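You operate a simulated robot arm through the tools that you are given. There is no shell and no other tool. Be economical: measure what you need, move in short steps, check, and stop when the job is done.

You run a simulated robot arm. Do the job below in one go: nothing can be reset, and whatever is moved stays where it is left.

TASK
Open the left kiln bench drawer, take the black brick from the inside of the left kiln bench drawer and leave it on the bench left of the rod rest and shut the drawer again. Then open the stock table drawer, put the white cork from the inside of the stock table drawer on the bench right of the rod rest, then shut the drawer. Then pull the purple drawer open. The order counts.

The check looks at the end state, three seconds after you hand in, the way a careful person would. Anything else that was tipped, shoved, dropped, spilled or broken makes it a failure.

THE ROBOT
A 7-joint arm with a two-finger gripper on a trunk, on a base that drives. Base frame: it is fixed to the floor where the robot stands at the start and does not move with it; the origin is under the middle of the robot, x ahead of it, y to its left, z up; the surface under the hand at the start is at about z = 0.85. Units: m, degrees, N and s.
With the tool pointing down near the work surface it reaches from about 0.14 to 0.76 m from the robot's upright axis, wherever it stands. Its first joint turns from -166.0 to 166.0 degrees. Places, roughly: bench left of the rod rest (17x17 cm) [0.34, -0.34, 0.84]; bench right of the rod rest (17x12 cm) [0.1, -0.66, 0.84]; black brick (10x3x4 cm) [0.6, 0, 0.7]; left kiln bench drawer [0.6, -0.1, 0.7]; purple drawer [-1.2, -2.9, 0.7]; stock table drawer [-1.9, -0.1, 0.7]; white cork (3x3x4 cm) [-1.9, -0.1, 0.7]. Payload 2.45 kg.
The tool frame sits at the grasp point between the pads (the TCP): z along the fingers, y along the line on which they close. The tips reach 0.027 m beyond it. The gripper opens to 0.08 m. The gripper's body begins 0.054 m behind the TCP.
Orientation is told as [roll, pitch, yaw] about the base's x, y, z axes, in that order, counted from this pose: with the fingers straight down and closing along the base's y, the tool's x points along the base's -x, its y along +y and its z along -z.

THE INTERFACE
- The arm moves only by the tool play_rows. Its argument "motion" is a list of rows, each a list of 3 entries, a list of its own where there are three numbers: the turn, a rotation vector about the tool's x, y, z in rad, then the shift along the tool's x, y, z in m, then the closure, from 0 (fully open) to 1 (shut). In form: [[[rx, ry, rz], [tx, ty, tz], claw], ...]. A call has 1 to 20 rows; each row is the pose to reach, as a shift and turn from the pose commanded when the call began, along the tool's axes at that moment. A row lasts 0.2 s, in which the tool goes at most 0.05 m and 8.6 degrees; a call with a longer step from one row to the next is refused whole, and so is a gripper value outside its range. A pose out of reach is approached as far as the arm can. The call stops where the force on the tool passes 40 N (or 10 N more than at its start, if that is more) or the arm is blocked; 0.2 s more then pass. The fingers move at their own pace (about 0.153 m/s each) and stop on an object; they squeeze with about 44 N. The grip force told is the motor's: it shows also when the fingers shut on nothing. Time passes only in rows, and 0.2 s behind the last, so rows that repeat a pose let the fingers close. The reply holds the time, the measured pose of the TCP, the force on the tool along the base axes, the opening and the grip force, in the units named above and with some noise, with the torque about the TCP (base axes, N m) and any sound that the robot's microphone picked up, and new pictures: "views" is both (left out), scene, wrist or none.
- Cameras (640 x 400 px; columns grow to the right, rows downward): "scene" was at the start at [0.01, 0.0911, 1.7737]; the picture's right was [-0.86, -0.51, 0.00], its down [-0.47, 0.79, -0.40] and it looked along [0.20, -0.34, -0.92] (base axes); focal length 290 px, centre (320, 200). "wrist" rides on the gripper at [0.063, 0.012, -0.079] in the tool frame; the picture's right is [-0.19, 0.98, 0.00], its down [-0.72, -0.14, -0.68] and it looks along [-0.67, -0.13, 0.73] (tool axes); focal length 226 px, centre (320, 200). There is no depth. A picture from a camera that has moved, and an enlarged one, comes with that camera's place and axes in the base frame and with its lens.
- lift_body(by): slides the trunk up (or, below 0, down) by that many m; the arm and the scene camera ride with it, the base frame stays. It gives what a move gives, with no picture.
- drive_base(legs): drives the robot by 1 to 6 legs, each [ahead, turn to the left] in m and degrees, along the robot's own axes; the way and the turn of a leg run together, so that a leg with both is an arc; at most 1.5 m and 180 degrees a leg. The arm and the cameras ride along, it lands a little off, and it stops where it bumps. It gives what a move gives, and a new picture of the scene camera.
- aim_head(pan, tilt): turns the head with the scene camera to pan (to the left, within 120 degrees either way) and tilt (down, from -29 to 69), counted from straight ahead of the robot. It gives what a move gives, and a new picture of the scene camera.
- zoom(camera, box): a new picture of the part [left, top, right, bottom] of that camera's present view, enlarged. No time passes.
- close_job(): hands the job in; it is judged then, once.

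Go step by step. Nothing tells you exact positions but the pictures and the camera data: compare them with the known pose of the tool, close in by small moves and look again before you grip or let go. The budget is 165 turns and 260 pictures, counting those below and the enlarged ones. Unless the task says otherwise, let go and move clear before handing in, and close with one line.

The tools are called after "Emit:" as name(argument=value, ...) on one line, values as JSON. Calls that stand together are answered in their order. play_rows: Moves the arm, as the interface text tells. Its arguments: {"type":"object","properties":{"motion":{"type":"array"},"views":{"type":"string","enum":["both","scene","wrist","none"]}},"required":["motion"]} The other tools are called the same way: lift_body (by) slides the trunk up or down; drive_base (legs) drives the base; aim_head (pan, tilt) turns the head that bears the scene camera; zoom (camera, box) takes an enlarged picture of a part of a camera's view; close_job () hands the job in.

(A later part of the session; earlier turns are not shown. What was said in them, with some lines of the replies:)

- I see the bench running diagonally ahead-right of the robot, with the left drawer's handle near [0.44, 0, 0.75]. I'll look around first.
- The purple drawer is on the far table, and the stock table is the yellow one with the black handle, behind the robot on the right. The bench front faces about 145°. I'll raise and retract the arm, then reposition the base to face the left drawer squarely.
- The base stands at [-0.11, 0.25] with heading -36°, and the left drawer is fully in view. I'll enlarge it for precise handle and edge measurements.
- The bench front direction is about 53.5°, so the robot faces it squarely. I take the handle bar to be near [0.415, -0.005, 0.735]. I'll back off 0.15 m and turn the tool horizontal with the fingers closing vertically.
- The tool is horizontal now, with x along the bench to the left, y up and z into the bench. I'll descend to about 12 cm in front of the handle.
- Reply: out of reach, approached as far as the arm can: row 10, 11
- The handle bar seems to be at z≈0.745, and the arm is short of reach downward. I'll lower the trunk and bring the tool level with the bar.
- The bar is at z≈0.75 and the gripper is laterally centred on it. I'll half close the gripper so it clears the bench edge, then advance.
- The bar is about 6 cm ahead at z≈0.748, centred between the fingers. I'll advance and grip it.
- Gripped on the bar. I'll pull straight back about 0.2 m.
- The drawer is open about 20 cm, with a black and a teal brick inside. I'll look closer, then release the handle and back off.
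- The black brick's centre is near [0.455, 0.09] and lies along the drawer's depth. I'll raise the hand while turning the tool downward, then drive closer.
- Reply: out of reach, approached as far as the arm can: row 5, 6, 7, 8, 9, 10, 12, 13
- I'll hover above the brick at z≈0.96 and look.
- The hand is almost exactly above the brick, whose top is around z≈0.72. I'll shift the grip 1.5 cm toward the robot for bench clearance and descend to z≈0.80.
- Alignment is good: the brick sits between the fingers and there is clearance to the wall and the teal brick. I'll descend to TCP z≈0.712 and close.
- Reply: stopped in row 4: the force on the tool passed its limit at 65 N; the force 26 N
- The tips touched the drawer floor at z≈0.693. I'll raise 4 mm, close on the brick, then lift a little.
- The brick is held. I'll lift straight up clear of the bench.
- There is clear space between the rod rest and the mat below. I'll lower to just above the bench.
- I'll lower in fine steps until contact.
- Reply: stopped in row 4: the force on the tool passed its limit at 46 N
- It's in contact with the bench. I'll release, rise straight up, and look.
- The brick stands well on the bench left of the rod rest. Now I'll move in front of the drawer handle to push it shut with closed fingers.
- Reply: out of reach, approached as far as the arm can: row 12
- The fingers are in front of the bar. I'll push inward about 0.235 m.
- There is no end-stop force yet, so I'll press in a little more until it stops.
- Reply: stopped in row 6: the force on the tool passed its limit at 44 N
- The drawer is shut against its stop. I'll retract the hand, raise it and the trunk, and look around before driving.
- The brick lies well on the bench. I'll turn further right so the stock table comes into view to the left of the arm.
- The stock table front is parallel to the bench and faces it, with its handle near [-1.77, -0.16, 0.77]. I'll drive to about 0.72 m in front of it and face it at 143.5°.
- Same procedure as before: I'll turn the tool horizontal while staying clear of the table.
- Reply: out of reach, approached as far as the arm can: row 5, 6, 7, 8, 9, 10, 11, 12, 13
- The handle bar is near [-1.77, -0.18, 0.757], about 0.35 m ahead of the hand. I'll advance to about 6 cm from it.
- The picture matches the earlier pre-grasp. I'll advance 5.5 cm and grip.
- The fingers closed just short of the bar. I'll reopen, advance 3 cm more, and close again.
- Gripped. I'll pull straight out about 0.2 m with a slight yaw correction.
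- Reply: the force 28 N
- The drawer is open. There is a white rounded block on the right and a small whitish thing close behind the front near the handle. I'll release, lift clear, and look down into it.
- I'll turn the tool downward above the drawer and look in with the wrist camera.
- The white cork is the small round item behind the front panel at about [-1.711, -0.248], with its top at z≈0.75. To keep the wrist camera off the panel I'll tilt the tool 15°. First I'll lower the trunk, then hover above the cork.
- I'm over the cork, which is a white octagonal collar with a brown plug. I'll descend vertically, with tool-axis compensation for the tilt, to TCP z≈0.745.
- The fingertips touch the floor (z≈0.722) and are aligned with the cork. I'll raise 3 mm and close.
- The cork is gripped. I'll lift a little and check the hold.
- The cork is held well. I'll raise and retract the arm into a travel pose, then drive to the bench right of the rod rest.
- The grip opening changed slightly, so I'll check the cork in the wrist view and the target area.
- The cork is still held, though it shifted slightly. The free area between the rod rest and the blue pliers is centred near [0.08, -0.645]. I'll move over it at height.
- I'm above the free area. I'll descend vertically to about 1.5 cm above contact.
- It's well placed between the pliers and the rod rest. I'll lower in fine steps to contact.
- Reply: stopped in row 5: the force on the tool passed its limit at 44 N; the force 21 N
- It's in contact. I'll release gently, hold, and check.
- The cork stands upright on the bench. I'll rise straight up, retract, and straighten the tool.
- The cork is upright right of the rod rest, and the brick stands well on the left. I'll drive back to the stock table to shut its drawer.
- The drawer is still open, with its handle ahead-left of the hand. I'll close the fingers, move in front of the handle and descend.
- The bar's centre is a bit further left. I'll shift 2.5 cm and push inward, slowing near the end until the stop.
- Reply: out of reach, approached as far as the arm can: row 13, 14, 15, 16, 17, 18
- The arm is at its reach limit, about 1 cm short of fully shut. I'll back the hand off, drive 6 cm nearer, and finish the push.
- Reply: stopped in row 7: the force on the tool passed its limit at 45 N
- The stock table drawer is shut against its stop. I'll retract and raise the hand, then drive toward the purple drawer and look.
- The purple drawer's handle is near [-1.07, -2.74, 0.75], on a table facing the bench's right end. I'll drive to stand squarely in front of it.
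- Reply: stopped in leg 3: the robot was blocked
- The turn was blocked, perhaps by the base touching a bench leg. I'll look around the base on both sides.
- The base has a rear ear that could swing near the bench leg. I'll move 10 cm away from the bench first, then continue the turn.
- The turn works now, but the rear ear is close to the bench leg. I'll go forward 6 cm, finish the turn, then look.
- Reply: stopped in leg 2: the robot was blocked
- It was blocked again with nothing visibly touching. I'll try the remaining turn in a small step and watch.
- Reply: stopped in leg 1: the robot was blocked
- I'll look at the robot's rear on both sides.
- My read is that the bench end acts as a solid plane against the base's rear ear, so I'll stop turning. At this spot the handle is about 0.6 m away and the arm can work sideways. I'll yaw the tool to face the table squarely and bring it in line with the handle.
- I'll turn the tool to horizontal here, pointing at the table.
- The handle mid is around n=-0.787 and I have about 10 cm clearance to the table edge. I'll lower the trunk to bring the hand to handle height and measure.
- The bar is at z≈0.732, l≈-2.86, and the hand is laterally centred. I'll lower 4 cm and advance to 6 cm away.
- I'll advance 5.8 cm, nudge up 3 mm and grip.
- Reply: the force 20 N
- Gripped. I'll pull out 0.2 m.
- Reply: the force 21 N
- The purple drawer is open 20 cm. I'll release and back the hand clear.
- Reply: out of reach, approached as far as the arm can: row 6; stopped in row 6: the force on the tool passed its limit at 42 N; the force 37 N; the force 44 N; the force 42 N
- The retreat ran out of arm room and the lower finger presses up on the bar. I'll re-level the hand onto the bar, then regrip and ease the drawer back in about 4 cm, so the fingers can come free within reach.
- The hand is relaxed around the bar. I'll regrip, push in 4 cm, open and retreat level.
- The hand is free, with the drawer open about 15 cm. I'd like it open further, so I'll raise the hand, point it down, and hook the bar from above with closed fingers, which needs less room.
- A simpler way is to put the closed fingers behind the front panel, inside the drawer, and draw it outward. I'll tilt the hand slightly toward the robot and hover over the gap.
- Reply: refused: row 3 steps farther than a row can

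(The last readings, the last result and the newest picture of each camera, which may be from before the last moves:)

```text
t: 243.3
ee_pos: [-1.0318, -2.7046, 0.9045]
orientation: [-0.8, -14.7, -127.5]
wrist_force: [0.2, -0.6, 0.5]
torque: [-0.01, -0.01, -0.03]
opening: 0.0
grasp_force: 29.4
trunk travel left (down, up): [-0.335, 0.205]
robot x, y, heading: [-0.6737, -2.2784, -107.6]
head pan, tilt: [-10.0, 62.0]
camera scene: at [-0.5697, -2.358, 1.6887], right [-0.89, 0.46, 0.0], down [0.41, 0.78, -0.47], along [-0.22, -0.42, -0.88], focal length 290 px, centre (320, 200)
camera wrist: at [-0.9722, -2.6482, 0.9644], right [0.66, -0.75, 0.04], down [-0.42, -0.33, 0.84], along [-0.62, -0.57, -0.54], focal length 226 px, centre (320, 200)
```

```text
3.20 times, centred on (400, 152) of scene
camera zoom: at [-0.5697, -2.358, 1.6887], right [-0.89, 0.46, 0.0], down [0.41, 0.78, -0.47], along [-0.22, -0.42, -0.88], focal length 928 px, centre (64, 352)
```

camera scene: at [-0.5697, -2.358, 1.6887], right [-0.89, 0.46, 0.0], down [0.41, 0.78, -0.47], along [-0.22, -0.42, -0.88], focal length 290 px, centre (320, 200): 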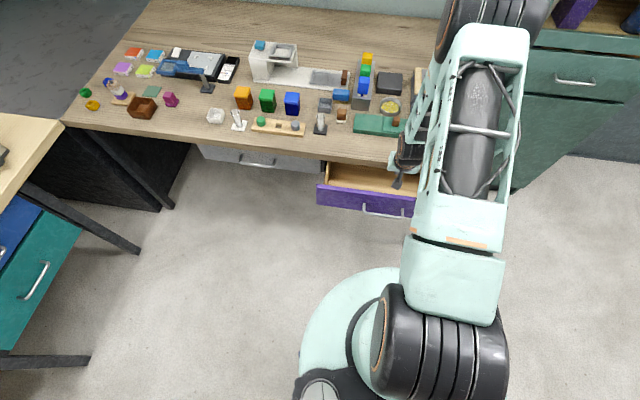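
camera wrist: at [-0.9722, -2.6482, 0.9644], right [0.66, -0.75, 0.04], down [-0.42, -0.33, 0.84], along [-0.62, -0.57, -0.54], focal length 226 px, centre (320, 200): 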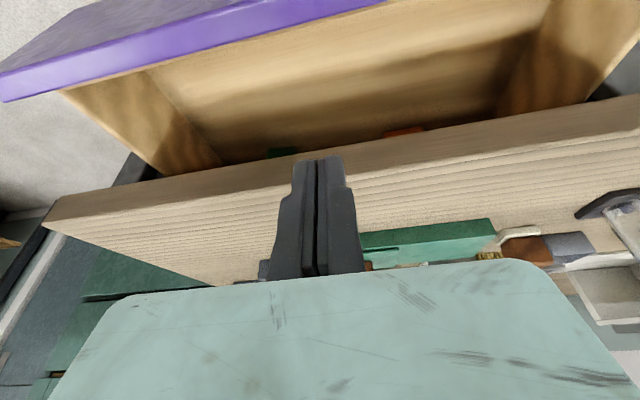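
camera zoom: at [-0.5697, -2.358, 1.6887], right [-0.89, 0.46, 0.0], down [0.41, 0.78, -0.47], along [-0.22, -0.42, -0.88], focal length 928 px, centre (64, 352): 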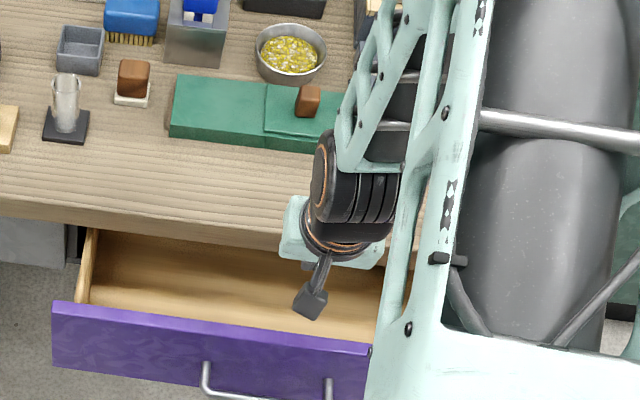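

The tip is clear of the table edge by about 5 cm and of the panel by about 2–3 cm. I'll descend 11 cm into the gap.

Emit:
play_rows(motion=[[[0, 0, 0], [0.0078, 0, 0.029], 1], [[0, 0, 0], [0.0155, 0, 0.058], 1], [[0, 0, 0], [0.0233, 0, 0.087], 1], [[0, 0, 0], [0.0285, 0, 0.1063], 1]])

```text
t: 244.3
ee_pos: [-1.0356, -2.701, 0.7959]
orientation: [-0.7, -14.7, -127.4]
wrist_force: [0.2, -1.0, -0.2]
torque: [-0.03, 0.0, 0.02]
opening: 0.0002
grasp_force: 29.9
trunk travel left (down, up): [-0.335, 0.205]
robot x, y, heading: [-0.6776, -2.2777, -107.4]
head pan, tilt: [-10.0, 62.0]
camera scene: at [-0.5696, -2.3578, 1.6887], right [-0.89, 0.46, 0.0], down [0.41, 0.78, -0.47], along [-0.22, -0.42, -0.88], focal length 290 px, centre (320, 200)
camera wrist: at [-0.9755, -2.6447, 0.8553], right [0.66, -0.75, 0.04], down [-0.42, -0.33, 0.84], along [-0.62, -0.57, -0.54], focal length 226 px, centre (320, 200)
```

scene: 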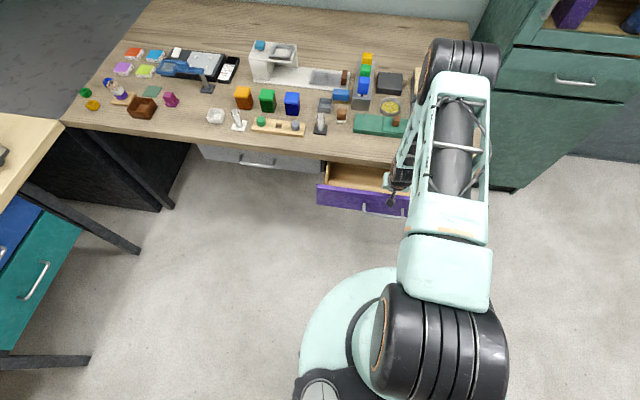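
wrist: 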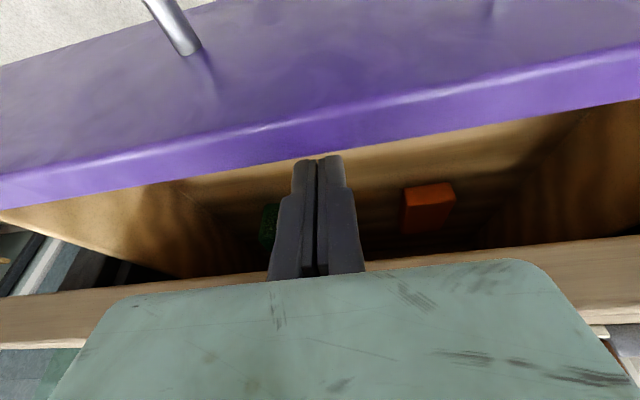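

The fingers are just inside the panel. I'll draw it outward about 9 cm.

Emit:
play_rows(motion=[[[0, 0, 0], [0.0145, 0, -0.0039], 1], [[0, 0, 0], [0.029, 0, -0.0078], 1], [[0, 0, 0], [0.0435, 0, -0.0117], 1], [[0, 0, 0], [0.058, 0, -0.0155], 1], [[0, 0, 0], [0.0725, 0, -0.0194], 1], [[0, 0, 0], [0.0869, 0, -0.0233], 1], [[0, 0, 0], [0.092, 0, -0.0246], 1]])

```text
t: 245.9
ee_pos: [-0.9769, -2.627, 0.7944]
orientation: [-0.8, -14.7, -127.5]
wrist_force: [0.7, 0.4, 0.0]
torque: [0.01, 0.03, -0.01]
opening: 0.0003
grasp_force: 30.9
trunk travel left (down, up): [-0.335, 0.205]
robot x, y, heading: [-0.6776, -2.281, -107.3]
head pan, tilt: [-10.0, 62.0]
camera scene: at [-0.5693, -2.3574, 1.6887], right [-0.89, 0.46, 0.0], down [0.41, 0.78, -0.47], along [-0.22, -0.42, -0.88], focal length 290 px, centre (320, 200)
camera wrist: at [-0.9164, -2.5699, 0.8546], right [0.66, -0.75, 0.04], down [-0.42, -0.33, 0.84], along [-0.62, -0.57, -0.54], focal length 226 px, centre (320, 200)
```

scene: 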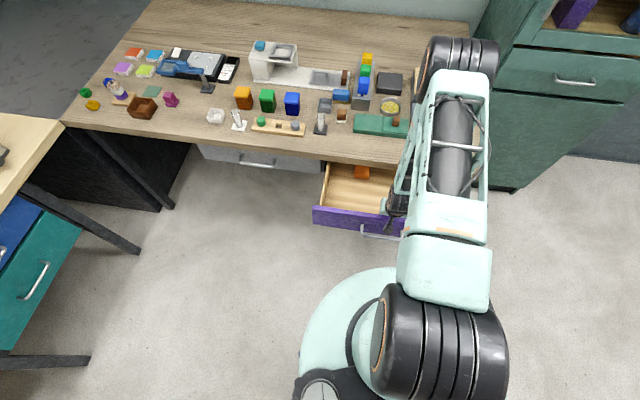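
wrist: 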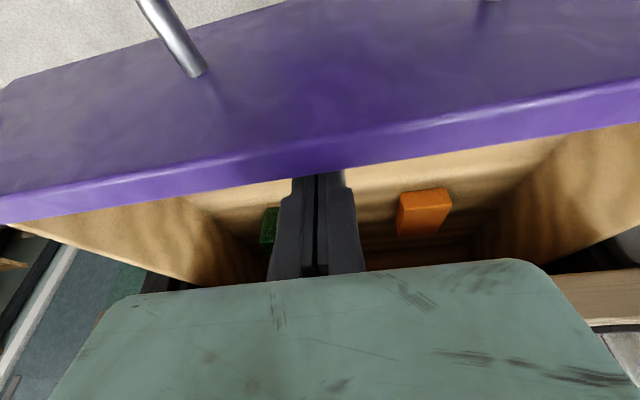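

The drawer is now open about 22 cm. I'll ease off the panel, rise clear, and check.

Emit:
play_rows(motion=[[[0, 0, 0], [-0.0116, 0, 0.003], 1], [[0, 0, 0], [-0.0194, 0, -0.026], 1], [[0, 0, 0], [-0.0297, 0, -0.0647], 1], [[0, 0, 0], [-0.04, 0, -0.1033], 1], [[0, 0, 0], [-0.0504, 0, -0.142], 1], [[0, 0, 0], [-0.0608, 0, -0.18], 1], [[0, 0, 0], [-0.0711, 0, -0.219], 1]], views="wrist")

Emit:
lift_body(by=0.2)

Emit:
aim_head(pan=-120, tilt=15)

Emit:
aim_head(pan=120, tilt=20)

```text
t: 247.5
ee_pos: [-0.9807, -2.6411, 1.0264]
orientation: [-0.8, -14.7, -127.4]
wrist_force: [-0.3, -0.3, -0.9]
torque: [-0.02, 0.01, 0.01]
opening: 0.0
grasp_force: 30.3
trunk travel left (down, up): [-0.335, 0.205]
robot x, y, heading: [-0.6783, -2.2763, -107.5]
head pan, tilt: [-10.0, 62.0]
camera wrist: at [-0.9197, -2.5837, 1.0852], right [0.66, -0.75, 0.04], down [-0.42, -0.33, 0.84], along [-0.62, -0.57, -0.54], focal length 226 px, centre (320, 200)
```

wrist: 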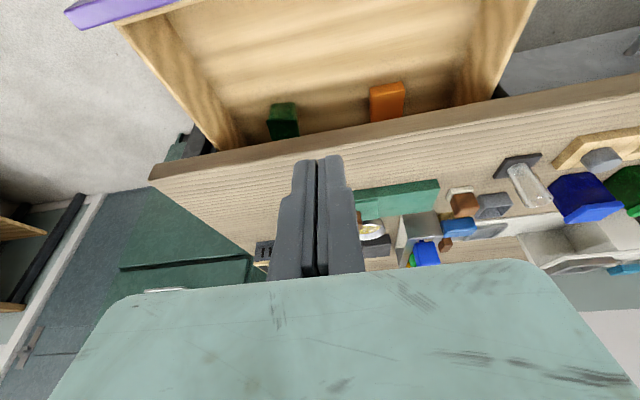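

```text
t: 249.7
ee_pos: [-0.9797, -2.64, 1.225]
orientation: [-0.7, -14.7, -127.6]
wrist_force: [0.1, 0.9, -0.5]
torque: [-0.02, 0.02, -0.01]
opening: 0.0
grasp_force: 29.7
trunk travel left (down, up): [-0.535, 0.005]
robot x, y, heading: [-0.6745, -2.2785, -107.4]
head pan, tilt: [-10.0, 62.0]
```

```text
t: 251.6
ee_pos: [-0.9809, -2.6393, 1.2258]
orientation: [-0.6, -14.7, -127.5]
wrist_force: [-0.3, 0.6, 0.4]
torque: [0.02, 0.02, 0.01]
opening: 0.0004
grasp_force: 29.5
trunk travel left (down, up): [-0.535, 0.005]
robot x, y, heading: [-0.678, -2.2801, -107.2]
head pan, tilt: [-120.0, 15.0]
camera scene: at [-0.603, -2.2317, 1.9573], right [0.74, 0.68, 0.0], down [0.18, -0.19, -0.97], along [-0.65, 0.71, -0.26], focal length 290 px, centre (320, 200)
```

scene: 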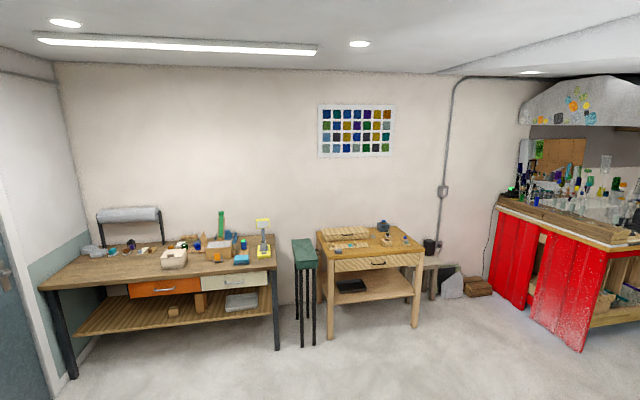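

```text
t: 254.9
ee_pos: [-0.9801, -2.6386, 1.2266]
orientation: [-0.7, -14.7, -127.6]
wrist_force: [0.2, 0.9, -0.8]
torque: [0.01, -0.02, 0.0]
opening: 0.0
grasp_force: 29.8
trunk travel left (down, up): [-0.535, 0.005]
robot x, y, heading: [-0.6803, -2.2797, -107.3]
head pan, tilt: [120.0, 20.0]
camera scene: at [-0.4488, -2.2802, 1.9492], right [0.22, -0.98, 0.0], down [-0.33, -0.07, -0.94], along [0.92, 0.2, -0.34], focal length 290 px, centre (320, 200)
```

scene: 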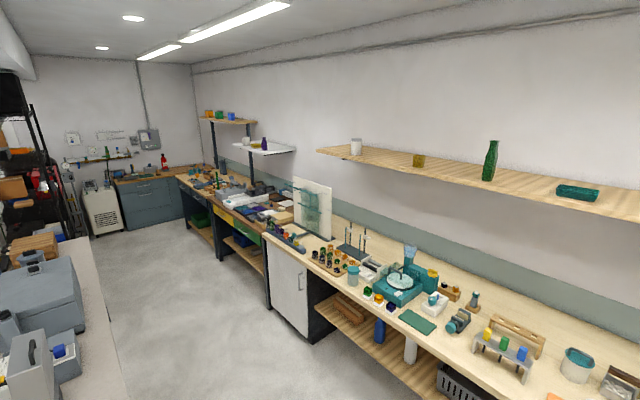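

The stock table drawer is shut and the scene looks undisturbed. I'll turn left a little to verify the brick and cork on the kiln bench after the base bumps.

Emit:
drive_base(legs=[[0, 40]])

Emit:
zoom(camera="scene", box=[0, 0, 640, 400])

```text
t: 257.2
ee_pos: [-0.6827, -2.748, 1.2254]
orientation: [-0.6, -14.6, -88.0]
wrist_force: [-0.1, -0.1, 0.2]
torque: [-0.02, 0.05, 0.02]
opening: 0.0002
grasp_force: 29.7
trunk travel left (down, up): [-0.535, 0.005]
robot x, y, heading: [-0.6801, -2.2776, -68.0]
head pan, tilt: [120.0, 20.0]
camera scene: at [-0.4991, -2.1323, 1.9492], right [0.79, -0.61, 0.0], down [-0.21, -0.27, -0.94], along [0.58, 0.74, -0.34], focal length 290 px, centre (320, 200)
```

scene: 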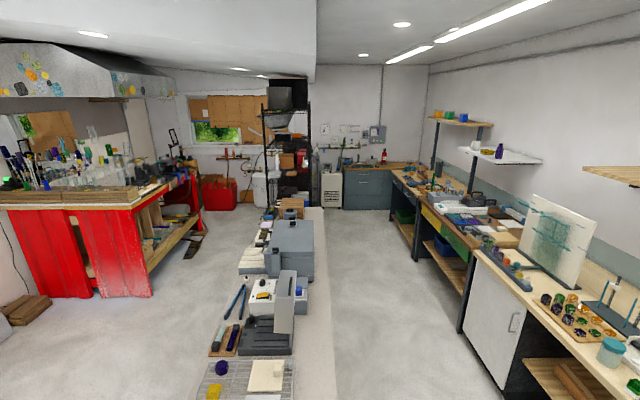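

```text
1.00 times, centred on (320, 200) of scene (not enlarged: the box is as wide or as high as the picture)
camera zoom: at [-0.4991, -2.1323, 1.9492], right [0.79, -0.61, 0.0], down [-0.21, -0.27, -0.94], along [0.58, 0.74, -0.34], focal length 290 px, centre (320, 200)
```

zoom: 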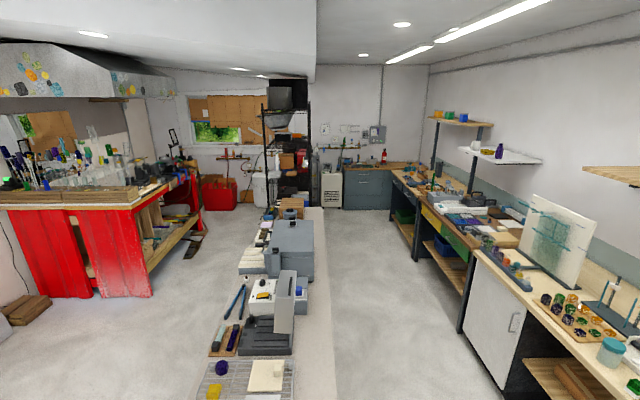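

Emit:
zoom(camera="scene", box=[200, 190, 340, 300])

Emit:
aim_head(pan=-50, tilt=45)

```text
3.64 times, centred on (270, 245) of scene
camera zoom: at [-0.4991, -2.1323, 1.9492], right [0.79, -0.61, 0.0], down [-0.21, -0.27, -0.94], along [0.58, 0.74, -0.34], focal length 1055 px, centre (502, 36)
```

zoom: 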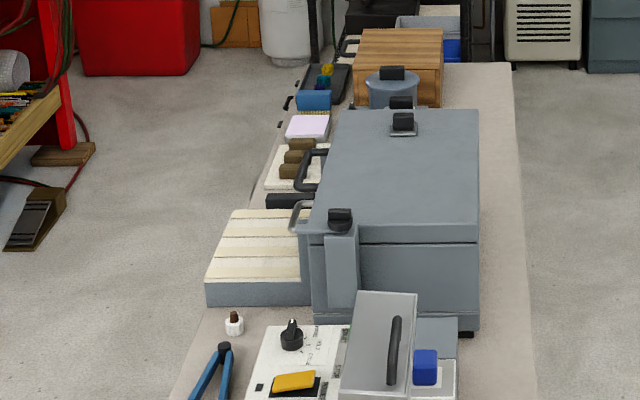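

```text
t: 259.8
ee_pos: [-0.6814, -2.7488, 1.2252]
orientation: [-0.7, -14.6, -88.0]
wrist_force: [-0.1, 1.1, 0.1]
torque: [-0.02, 0.0, -0.01]
opening: 0.0
grasp_force: 30.0
trunk travel left (down, up): [-0.535, 0.005]
robot x, y, heading: [-0.6788, -2.2801, -67.8]
head pan, tilt: [-50.0, 45.0]
camera scene: at [-0.5946, -2.2779, 1.9105], right [-0.88, 0.47, 0.0], down [0.33, 0.63, -0.71], along [-0.33, -0.63, -0.71], focal length 290 px, centre (320, 200)
```

scene: 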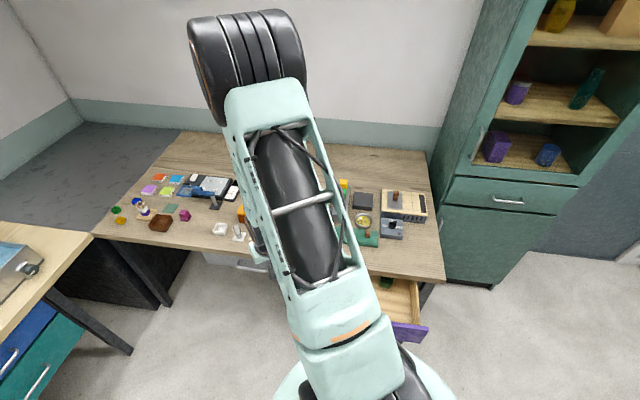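

The brick and cork stand where I placed them on either side of the rod rest. The stock table drawer still looks shut and the left kiln bench drawer was pushed to its stop, the purple drawer is open, and the arm is clear. I'm handing in.

Emit:
close_job()

```text
The job is handed in.
```

I did all the steps in order: the black brick is on the bench left of the rod rest and the white cork is right of it, both of those drawers are shut, and the purple drawer is open about 22 cm. While I was turning at the bench's right end, something blocked the base three times; I took it to be the bench end. The bench items I could see afterwards were undisturbed.
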